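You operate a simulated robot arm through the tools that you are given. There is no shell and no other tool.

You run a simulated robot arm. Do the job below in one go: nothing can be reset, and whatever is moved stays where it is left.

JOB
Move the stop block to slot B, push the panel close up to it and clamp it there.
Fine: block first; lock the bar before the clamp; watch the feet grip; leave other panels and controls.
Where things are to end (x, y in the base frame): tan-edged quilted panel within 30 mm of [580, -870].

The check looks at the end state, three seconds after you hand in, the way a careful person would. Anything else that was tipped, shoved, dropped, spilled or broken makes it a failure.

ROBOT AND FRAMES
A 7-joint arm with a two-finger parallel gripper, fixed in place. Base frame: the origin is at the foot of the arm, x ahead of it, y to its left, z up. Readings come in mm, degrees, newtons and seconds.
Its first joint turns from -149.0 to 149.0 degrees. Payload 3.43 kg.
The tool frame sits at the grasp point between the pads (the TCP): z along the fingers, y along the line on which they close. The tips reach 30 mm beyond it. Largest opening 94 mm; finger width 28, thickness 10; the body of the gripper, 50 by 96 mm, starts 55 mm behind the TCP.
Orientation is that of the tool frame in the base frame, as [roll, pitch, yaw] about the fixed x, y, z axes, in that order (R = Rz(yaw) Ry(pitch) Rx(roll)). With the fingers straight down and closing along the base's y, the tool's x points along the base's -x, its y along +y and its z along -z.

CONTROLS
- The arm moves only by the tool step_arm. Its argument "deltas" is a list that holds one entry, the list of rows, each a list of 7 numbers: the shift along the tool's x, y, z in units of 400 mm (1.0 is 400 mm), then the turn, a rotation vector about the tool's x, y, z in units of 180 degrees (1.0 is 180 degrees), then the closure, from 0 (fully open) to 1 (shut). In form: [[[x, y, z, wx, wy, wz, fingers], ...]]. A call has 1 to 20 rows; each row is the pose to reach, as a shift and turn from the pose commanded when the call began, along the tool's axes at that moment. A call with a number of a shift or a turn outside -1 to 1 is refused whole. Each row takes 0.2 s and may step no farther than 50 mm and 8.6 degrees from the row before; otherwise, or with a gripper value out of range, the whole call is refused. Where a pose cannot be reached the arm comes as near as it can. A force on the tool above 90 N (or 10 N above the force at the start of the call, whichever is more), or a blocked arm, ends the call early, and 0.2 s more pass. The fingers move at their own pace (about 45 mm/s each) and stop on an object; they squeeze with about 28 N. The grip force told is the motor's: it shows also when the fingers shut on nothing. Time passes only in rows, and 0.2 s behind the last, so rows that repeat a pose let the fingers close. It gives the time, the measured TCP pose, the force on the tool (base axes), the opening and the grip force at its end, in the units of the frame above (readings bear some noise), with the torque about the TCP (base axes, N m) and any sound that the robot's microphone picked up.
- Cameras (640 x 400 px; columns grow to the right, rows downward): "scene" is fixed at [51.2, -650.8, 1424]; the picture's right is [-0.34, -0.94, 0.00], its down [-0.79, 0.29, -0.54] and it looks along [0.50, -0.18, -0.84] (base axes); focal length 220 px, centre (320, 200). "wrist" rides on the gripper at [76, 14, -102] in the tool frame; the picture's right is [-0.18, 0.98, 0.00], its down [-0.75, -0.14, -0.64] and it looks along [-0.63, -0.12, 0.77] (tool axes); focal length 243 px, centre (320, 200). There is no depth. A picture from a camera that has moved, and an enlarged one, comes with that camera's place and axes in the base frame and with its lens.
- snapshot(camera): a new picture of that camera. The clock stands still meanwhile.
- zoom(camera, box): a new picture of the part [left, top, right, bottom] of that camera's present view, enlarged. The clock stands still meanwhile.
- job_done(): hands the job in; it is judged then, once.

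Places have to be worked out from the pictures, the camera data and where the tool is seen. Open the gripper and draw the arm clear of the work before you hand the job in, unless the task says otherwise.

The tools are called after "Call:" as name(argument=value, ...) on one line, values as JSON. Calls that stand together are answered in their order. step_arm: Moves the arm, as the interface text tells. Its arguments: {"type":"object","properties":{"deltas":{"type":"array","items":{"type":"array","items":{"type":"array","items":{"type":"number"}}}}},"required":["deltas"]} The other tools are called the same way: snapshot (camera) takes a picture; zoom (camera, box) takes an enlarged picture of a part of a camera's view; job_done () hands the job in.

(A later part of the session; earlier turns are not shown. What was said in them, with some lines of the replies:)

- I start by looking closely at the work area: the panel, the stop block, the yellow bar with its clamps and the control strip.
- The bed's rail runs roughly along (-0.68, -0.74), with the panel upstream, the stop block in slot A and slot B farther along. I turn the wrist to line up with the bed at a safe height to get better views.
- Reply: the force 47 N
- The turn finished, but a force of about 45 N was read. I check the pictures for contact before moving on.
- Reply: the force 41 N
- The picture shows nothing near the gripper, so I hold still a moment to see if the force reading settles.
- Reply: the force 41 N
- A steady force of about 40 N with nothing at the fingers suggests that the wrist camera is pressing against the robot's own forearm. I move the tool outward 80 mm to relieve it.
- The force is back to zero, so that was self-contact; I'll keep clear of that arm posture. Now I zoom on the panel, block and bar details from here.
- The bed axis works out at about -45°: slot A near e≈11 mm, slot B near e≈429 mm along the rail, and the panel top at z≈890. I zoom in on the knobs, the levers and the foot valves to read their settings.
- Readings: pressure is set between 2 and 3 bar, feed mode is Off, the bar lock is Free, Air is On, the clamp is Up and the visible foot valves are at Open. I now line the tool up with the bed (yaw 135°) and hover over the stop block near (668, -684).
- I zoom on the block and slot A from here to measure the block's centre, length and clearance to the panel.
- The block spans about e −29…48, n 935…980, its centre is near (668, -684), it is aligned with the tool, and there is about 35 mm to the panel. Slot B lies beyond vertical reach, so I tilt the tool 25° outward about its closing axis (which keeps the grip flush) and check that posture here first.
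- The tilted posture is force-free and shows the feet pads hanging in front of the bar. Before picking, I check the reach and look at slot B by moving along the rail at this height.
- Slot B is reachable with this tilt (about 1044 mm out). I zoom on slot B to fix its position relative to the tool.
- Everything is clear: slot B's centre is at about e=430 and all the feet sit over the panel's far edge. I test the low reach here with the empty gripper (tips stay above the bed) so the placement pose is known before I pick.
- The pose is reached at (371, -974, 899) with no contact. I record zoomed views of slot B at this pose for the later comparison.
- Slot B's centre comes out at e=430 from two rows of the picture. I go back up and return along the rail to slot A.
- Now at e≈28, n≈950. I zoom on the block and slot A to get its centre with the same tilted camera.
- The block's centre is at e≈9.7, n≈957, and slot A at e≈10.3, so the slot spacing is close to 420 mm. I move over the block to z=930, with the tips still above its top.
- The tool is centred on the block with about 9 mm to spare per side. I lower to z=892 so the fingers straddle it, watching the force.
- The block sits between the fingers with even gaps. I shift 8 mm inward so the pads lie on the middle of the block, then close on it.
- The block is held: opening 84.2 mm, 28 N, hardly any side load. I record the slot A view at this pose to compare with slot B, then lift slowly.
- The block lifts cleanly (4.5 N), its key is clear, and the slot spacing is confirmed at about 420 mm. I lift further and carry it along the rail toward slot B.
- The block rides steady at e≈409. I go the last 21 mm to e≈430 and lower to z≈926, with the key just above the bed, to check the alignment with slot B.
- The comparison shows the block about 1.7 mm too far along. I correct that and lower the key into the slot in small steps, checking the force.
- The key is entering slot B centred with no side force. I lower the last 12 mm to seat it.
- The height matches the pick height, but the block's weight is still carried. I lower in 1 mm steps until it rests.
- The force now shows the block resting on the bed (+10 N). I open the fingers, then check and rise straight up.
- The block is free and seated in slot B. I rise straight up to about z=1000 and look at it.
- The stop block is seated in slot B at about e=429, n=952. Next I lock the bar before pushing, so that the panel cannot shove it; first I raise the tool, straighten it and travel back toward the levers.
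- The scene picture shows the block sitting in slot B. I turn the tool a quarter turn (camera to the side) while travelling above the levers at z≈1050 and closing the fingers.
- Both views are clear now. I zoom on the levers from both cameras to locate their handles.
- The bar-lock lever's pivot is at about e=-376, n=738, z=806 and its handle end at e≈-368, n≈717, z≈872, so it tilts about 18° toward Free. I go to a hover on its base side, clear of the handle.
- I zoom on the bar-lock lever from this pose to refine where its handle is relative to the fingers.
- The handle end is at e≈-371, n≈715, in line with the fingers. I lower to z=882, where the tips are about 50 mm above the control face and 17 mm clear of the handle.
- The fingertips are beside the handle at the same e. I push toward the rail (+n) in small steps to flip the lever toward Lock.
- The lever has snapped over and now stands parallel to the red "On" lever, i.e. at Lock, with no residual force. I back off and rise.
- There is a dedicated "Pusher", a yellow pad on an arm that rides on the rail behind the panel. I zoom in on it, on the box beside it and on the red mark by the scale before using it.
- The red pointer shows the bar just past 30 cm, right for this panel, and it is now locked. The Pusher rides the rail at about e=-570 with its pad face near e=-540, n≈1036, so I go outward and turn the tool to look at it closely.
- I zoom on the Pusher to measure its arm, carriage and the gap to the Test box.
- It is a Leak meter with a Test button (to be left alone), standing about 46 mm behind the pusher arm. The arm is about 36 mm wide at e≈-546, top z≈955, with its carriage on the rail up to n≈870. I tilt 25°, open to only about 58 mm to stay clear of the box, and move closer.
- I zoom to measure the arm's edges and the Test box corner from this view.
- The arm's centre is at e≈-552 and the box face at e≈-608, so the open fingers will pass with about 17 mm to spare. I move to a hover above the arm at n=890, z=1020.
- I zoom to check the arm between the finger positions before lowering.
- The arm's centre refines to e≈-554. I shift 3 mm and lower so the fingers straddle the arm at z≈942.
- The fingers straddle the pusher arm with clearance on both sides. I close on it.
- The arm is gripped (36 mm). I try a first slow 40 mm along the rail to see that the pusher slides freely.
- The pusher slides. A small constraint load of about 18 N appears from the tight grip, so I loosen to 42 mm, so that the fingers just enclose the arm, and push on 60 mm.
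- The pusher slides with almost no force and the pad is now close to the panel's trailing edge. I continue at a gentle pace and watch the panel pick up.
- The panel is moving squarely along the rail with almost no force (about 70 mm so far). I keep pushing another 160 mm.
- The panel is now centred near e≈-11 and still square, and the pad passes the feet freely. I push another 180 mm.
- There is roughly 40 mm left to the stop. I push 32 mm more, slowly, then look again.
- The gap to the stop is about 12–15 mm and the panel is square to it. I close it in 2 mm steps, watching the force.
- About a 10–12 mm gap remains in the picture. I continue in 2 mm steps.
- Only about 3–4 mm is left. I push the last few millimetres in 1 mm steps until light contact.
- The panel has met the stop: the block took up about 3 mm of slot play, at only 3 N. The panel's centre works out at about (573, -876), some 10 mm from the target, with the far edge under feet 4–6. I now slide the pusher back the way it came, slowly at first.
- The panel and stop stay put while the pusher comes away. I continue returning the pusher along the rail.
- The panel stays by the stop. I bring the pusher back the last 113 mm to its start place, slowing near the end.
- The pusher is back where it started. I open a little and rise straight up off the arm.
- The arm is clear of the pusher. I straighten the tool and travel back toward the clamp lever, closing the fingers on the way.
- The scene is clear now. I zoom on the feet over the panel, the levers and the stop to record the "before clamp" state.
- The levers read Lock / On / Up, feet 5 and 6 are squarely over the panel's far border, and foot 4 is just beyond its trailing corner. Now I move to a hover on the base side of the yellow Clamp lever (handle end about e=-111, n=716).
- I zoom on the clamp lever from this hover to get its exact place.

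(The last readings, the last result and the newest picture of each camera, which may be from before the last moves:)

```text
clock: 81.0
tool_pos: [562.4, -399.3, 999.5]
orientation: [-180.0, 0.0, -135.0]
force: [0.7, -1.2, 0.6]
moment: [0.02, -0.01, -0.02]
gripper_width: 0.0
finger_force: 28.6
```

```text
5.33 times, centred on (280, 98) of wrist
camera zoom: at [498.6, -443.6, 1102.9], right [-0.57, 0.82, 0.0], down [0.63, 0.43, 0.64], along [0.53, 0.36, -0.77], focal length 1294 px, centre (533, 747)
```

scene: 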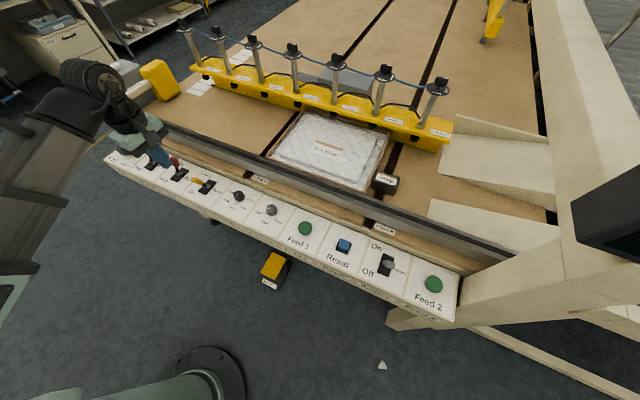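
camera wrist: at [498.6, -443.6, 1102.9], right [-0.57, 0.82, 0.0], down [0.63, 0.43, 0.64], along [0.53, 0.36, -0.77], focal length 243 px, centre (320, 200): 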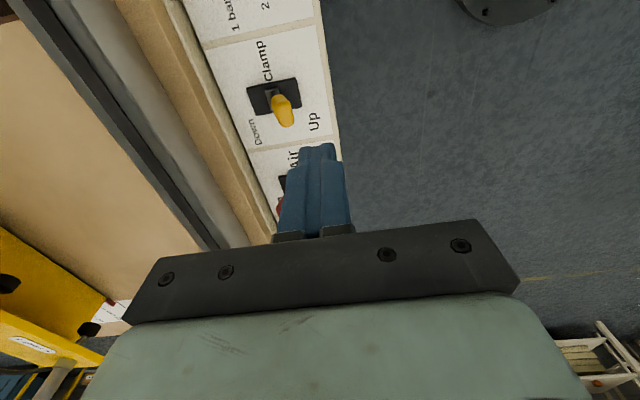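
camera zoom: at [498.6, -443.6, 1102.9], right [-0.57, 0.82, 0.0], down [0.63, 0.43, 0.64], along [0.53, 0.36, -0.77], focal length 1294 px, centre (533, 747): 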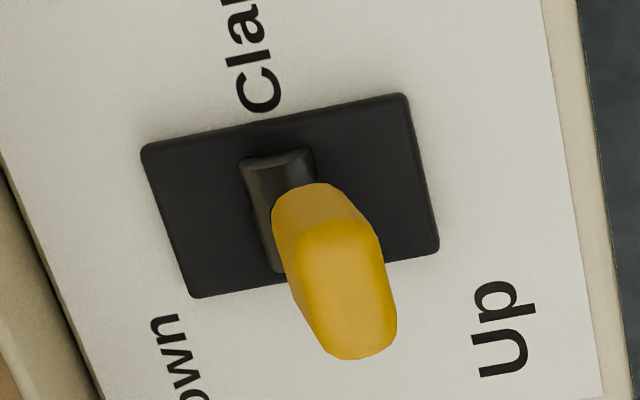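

The handle end is at e≈-117, n≈716, the same relation as the bar lock had. I lower the fingers to z≈882 on its base side.

Call:
step_arm(deltas=[[[-0.005, 0, 0.073, 0, 0, 0, 1], [-0.005, 0, 0.146, 0, 0, 0, 1], [-0.005, 0, 0.219, 0, 0, 0, 1], [-0.005, 0, 0.2925, 0, 0, 0, 1], [-0.005, 0, 0.2925, 0, 0, 0, 1]]])

Call:
snapshot(camera="wrist")

Call:
zoom(camera="scene", box=[100, 120, 260, 220])

```text
clock: 82.2
tool_pos: [560.1, -393.6, 883.5]
orientation: [-180.0, 0.0, -135.1]
force: [-0.4, 0.2, 0.0]
moment: [0.03, 0.01, -0.03]
gripper_width: 0.0
finger_force: 28.0
```

```text
taken
camera wrist: at [497.0, -439.4, 984.9], right [-0.57, 0.82, 0.0], down [0.63, 0.43, 0.64], along [0.53, 0.36, -0.77], focal length 243 px, centre (320, 200)
```

wrist: 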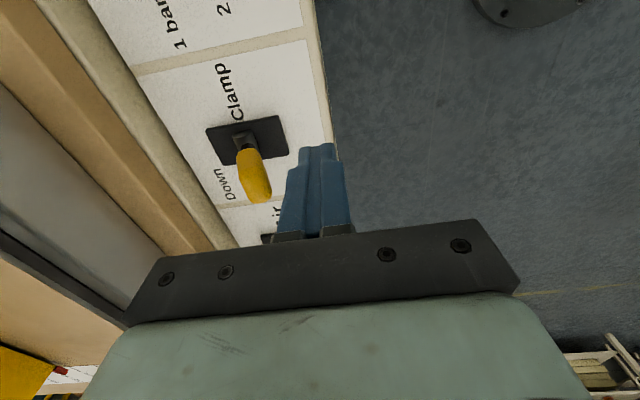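

```text
4.00 times, centred on (180, 170) of scene
camera zoom: at [51.2, -650.8, 1424.0], right [-0.34, -0.94, 0.0], down [-0.79, 0.29, -0.54], along [0.5, -0.18, -0.84], focal length 882 px, centre (880, 320)
```

zoom: 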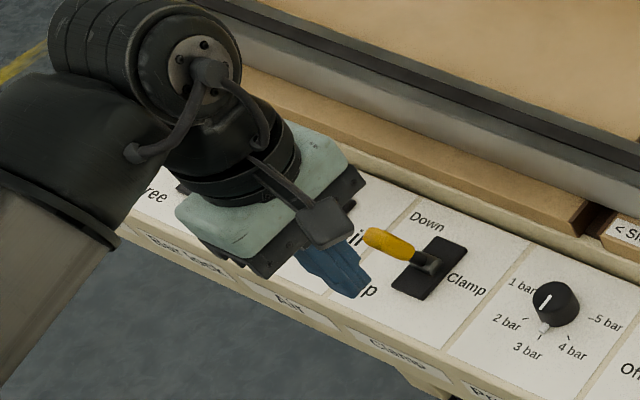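

The geometry is the same as for the bar lock, and the neighbouring levers are well clear. I push the clamp lever toward Down.

Call:
step_arm(deltas=[[[0, -0.02, 0, 0, 0, 0, 1], [0, -0.04, 0, 0, 0, 0, 1], [0, -0.055, 0, 0, 0, 0, 1], [0, -0.07, 0, 0, 0, 0, 1], [0, -0.085, 0, 0, 0, 0, 1], [0, -0.1, 0, 0, 0, 0, 1], [0, -0.118, 0, 0, 0, 0, 1], [0, -0.118, 0, 0, 0, 0, 1]]])

Call:
snapshot(camera="wrist")

Call:
zoom(camera="scene", box=[100, 120, 260, 220])

Call:
zoom(camera="scene", box=[260, 70, 420, 170])

```text
clock: 84.0
tool_pos: [594.9, -428.9, 881.8]
orientation: [180.0, 0.0, -134.9]
force: [-0.7, 0.4, 0.5]
moment: [-0.02, 0.02, 0.01]
gripper_width: 0.1
finger_force: 27.8
```

```text
taken
camera wrist: at [531.1, -473.0, 985.2], right [-0.57, 0.82, 0.0], down [0.63, 0.43, 0.64], along [0.53, 0.36, -0.77], focal length 243 px, centre (320, 200)
```

wrist: 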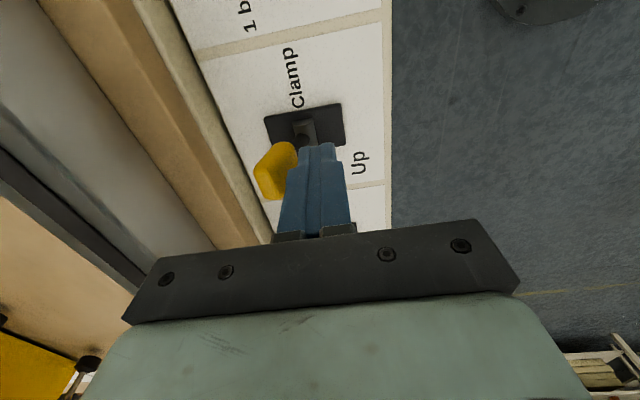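

```text
4.00 times, centred on (180, 170) of scene
camera zoom: at [51.2, -650.8, 1424.0], right [-0.34, -0.94, 0.0], down [-0.79, 0.29, -0.54], along [0.5, -0.18, -0.84], focal length 882 px, centre (880, 320)
```

zoom: 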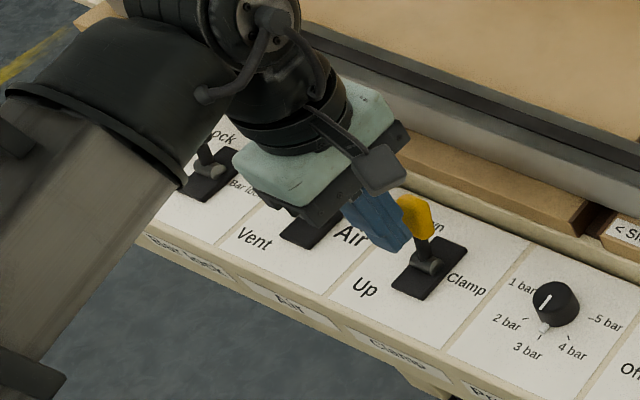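

```text
4.00 times, centred on (340, 120) of scene
camera zoom: at [51.2, -650.8, 1424.0], right [-0.34, -0.94, 0.0], down [-0.79, 0.29, -0.54], along [0.5, -0.18, -0.84], focal length 882 px, centre (240, 520)
```

zoom: 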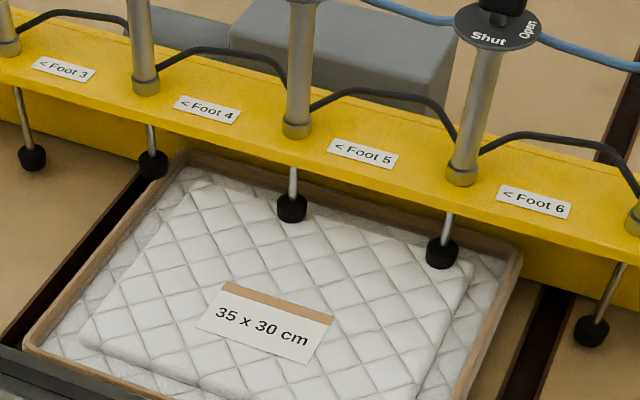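

The lever snapped to Down, and the feet are down: 5 and 6 press on the panel, foot 4 is at its corner, feet 3 and 7 on the bed. I back away from the lever and rise, then watch the feet again.

Call:
step_arm(deltas=[[[0, 0.05, 0, 0, 0, 0, 1], [0, 0.1, 0, 0, 0, 0, 1], [0, 0.1, -0.1, 0, 0, 0, 1], [0, 0.1, -0.2, 0, 0, 0, 1], [0, 0.1, -0.3, 0, 0, 0, 1], [0, 0.1, -0.42, 0, 0, 0, 1], [0, 0.1, -0.42, 0, 0, 0, 1]]])

Call:
snapshot(camera="scene")

Call:
zoom(camera="scene", box=[260, 70, 420, 170])

Call:
zoom(camera="scene", box=[270, 80, 350, 130])

Call:
zoom(camera="scene", box=[340, 95, 420, 145])

Call:
zoom(camera="scene", box=[100, 135, 260, 235])

```text
clock: 85.6
tool_pos: [565.3, -398.5, 1052.6]
orientation: [-180.0, 0.0, -135.1]
force: [0.7, -0.8, 0.2]
moment: [0.01, 0.01, 0.0]
gripper_width: 0.1
finger_force: 28.5
```

```text
taken
```

scene: 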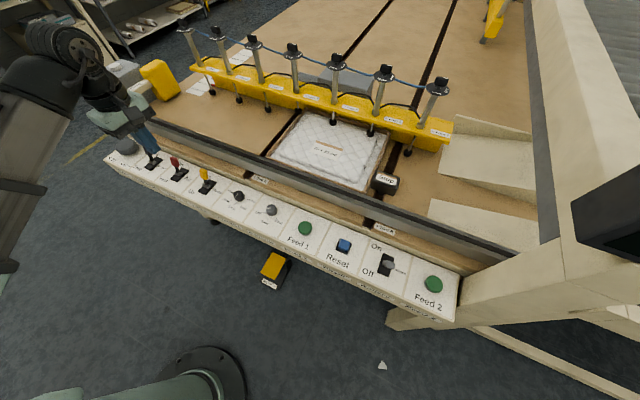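

```text
4.00 times, centred on (340, 120) of scene
camera zoom: at [51.2, -650.8, 1424.0], right [-0.34, -0.94, 0.0], down [-0.79, 0.29, -0.54], along [0.5, -0.18, -0.84], focal length 882 px, centre (240, 520)
```

zoom: 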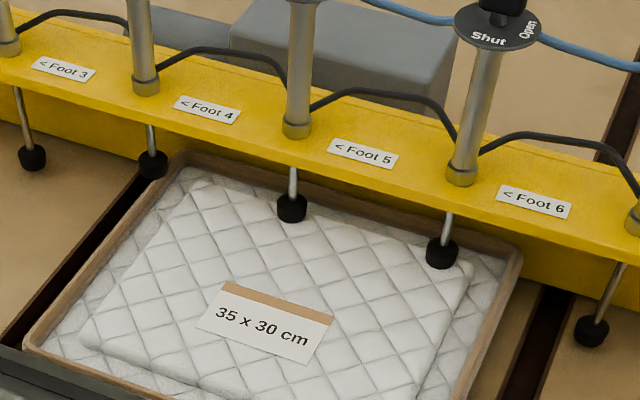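

```text
8.00 times, centred on (310, 105) of scene
camera zoom: at [51.2, -650.8, 1424.0], right [-0.34, -0.94, 0.0], down [-0.79, 0.29, -0.54], along [0.5, -0.18, -0.84], focal length 1764 px, centre (400, 960)
```

zoom: 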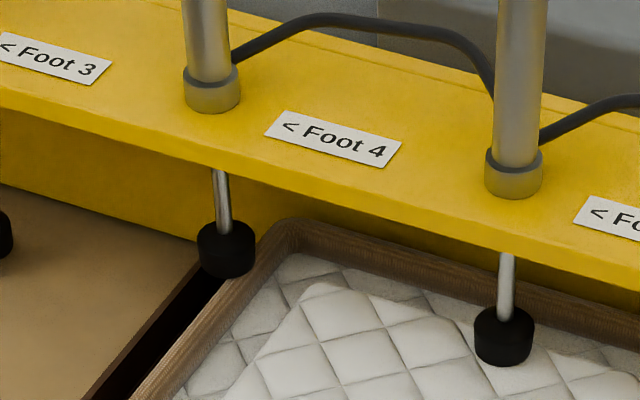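

```text
8.00 times, centred on (380, 120) of scene
camera zoom: at [51.2, -650.8, 1424.0], right [-0.34, -0.94, 0.0], down [-0.79, 0.29, -0.54], along [0.5, -0.18, -0.84], focal length 1764 px, centre (-160, 840)
```

zoom: 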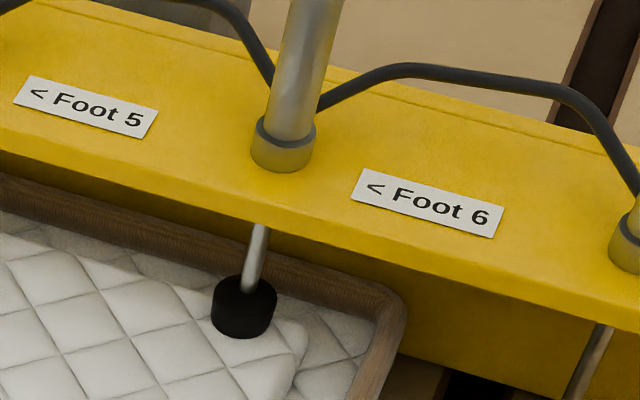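

```text
4.00 times, centred on (180, 185) of scene
camera zoom: at [51.2, -650.8, 1424.0], right [-0.34, -0.94, 0.0], down [-0.79, 0.29, -0.54], along [0.5, -0.18, -0.84], focal length 882 px, centre (880, 260)
```

zoom: 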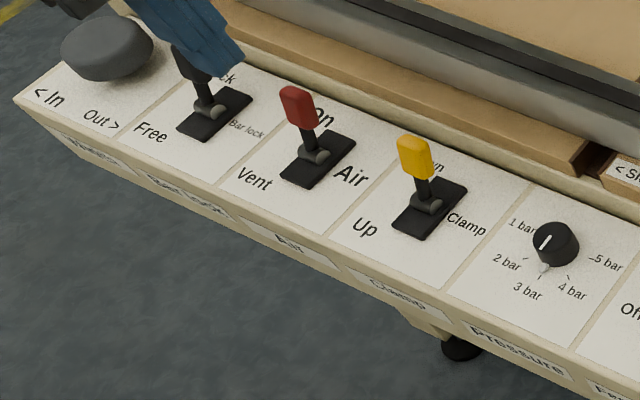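

Feet 5 and 6 sit on the panel at z≈884 and foot 4 on its edge, the rest are on the bed, and the panel has not moved; the levers read Lock / On / Down. I open the gripper, draw the arm up and back, then watch whether the grip holds over time.

Call:
step_arm(deltas=[[[0, 0.02, -0.05, 0, 0, 0, 0.8], [0, 0.04, -0.1, 0, 0, 0, 0.5], [0, 0.06, -0.15, 0, 0, 0, 0.2], [0, 0.08, -0.2, 0, 0, 0, 0], [0, 0.1, -0.25, 0, 0, 0, 0], [0, 0.1, -0.25, 0, 0, 0, 0], [0, 0.1, -0.25, 0, 0, 0, 0], [0, 0.1, -0.25, 0, 0, 0, 0], [0, 0.1, -0.25, 0, 0, 0, 0], [0, 0.1, -0.25, 0, 0, 0, 0], [0, 0.1, -0.25, 0, 0, 0, 0], [0, 0.1, -0.25, 0, 0, 0, 0], [0, 0.1, -0.25, 0, 0, 0, 0], [0, 0.1, -0.25, 0, 0, 0, 0], [0, 0.1, -0.25, 0, 0, 0, 0], [0, 0.1, -0.25, 0, 0, 0, 0], [0, 0.1, -0.25, 0, 0, 0, 0], [0, 0.1, -0.25, 0, 0, 0, 0], [0, 0.1, -0.25, 0, 0, 0, 0], [0, 0.1, -0.25, 0, 0, 0, 0]]])

Call:
snapshot(camera="scene")

Call:
zoom(camera="scene", box=[260, 70, 420, 170])

Call:
zoom(camera="scene", box=[160, 20, 320, 120])

Call:
zoom(camera="scene", box=[340, 140, 420, 200])

Call:
zoom(camera="scene", box=[90, 130, 250, 230])

```text
clock: 89.8
tool_pos: [551.5, -385.8, 1118.3]
orientation: [-178.2, 0.1, -135.1]
force: [0.0, 0.4, -0.4]
moment: [0.04, -0.02, -0.01]
gripper_width: 94.1
finger_force: 0.0
out of reach, approached as far as the arm can: row 3, 4, 5, 6, 7, 8, 9, 10, 11, 12, 13, 14, 15, 16, 17, 18, 19, 20
```

```text
taken
```

scene: 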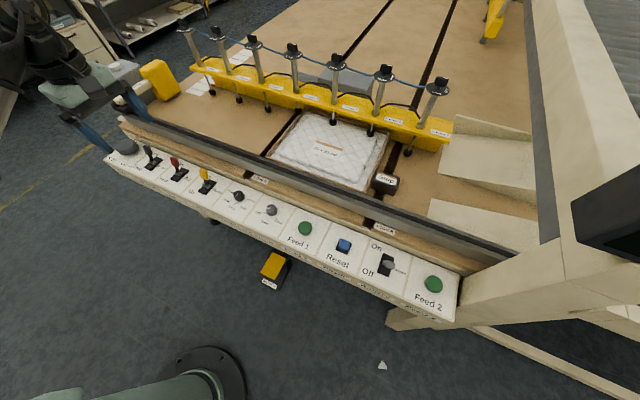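

```text
4.00 times, centred on (340, 120) of scene
camera zoom: at [51.2, -650.8, 1424.0], right [-0.34, -0.94, 0.0], down [-0.79, 0.29, -0.54], along [0.5, -0.18, -0.84], focal length 882 px, centre (240, 520)
```

zoom: 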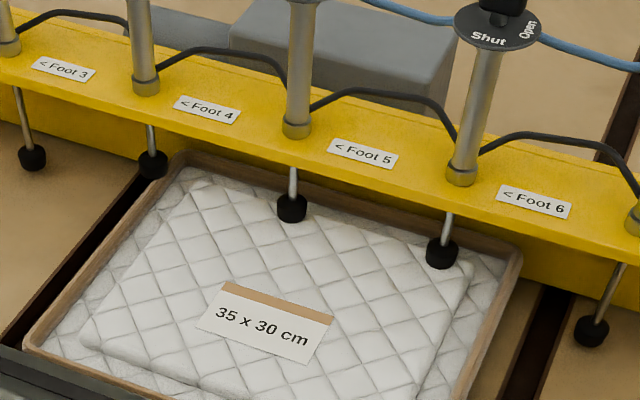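

```text
4.00 times, centred on (240, 70) of scene
camera zoom: at [51.2, -650.8, 1424.0], right [-0.34, -0.94, 0.0], down [-0.79, 0.29, -0.54], along [0.5, -0.18, -0.84], focal length 882 px, centre (640, 720)
```

zoom: 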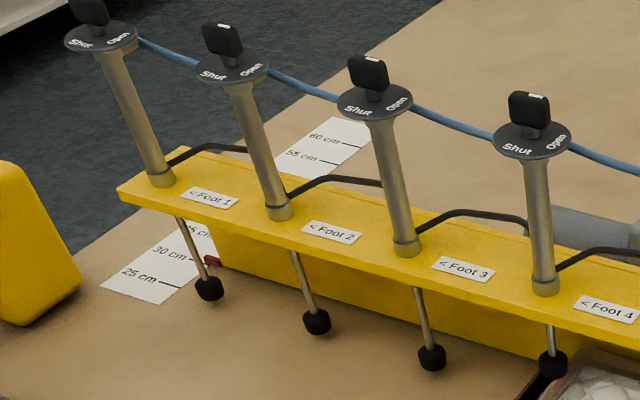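

```text
6.67 times, centred on (380, 170) of scene
camera zoom: at [51.2, -650.8, 1424.0], right [-0.34, -0.94, 0.0], down [-0.79, 0.29, -0.54], along [0.5, -0.18, -0.84], focal length 1470 px, centre (-80, 400)
```

zoom: 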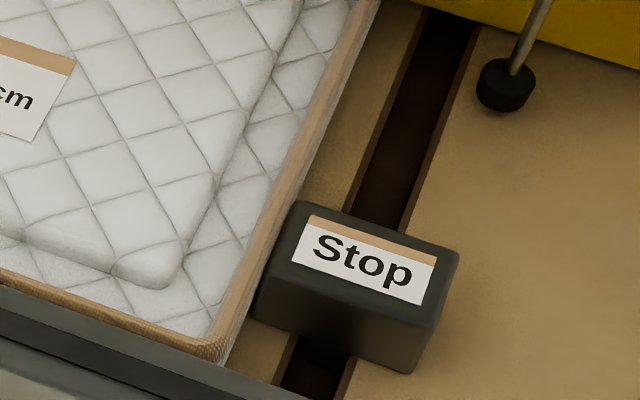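

```text
4.00 times, centred on (170, 180) of scene
camera zoom: at [51.2, -650.8, 1424.0], right [-0.34, -0.94, 0.0], down [-0.79, 0.29, -0.54], along [0.5, -0.18, -0.84], focal length 882 px, centre (920, 280)
```

zoom: 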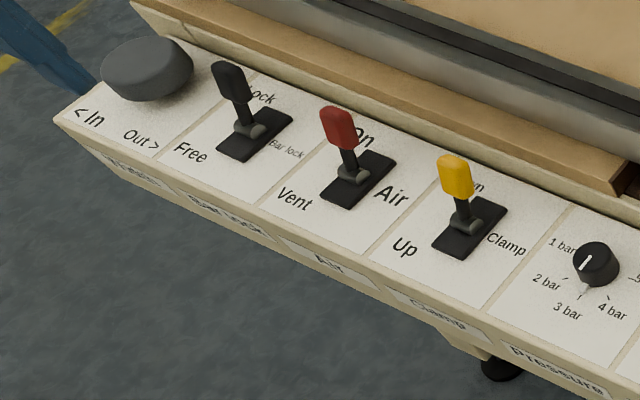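

Four seconds on, nothing has crept: the feet, panel, stop and bar pointer are unchanged. The levers stand at Lock, On and Down, and the pusher is back at its start. The panel's centre is at about (569, -878), well within tolerance of (580, -870), and the gripper is open and clear, so I hand the job in.

Call:
job_done()

```text
The job is handed in.
```

The stop block is in slot B, the panel is pushed up against it, and it is clamped there. I have handed the job in, but no result has come back.

- **Panel:** Its centre is at about (569, -878) from the pictures, roughly 13 mm from the target of (580, -870).
- **Stop block:** It is seated in slot B. When the panel met it, it slid about 3 mm within the slot's play, at about 3 N.
- **Bar:** I locked it after placing the block and before pushing the panel, so it could not be shoved. It did not move.
- **Clamp:** After I put the clamp lever Down, all seven feet came down. Feet 5 and 6 press fully on the panel, foot 4 rests on its trailing edge, and the rest are on the bed. Nothing had moved about four seconds later.
- **Pusher:** I used the pusher on the rail to move the panel, then slid it back to where it started.

I did not touch the other controls: air, pressure, width, feed, foot valves and leak meter. Early on, the robot's camera pressed against its own forearm at about 40 N. I moved away at once, and no other object was involved. The gripper is open and the arm is drawn clear of the work.
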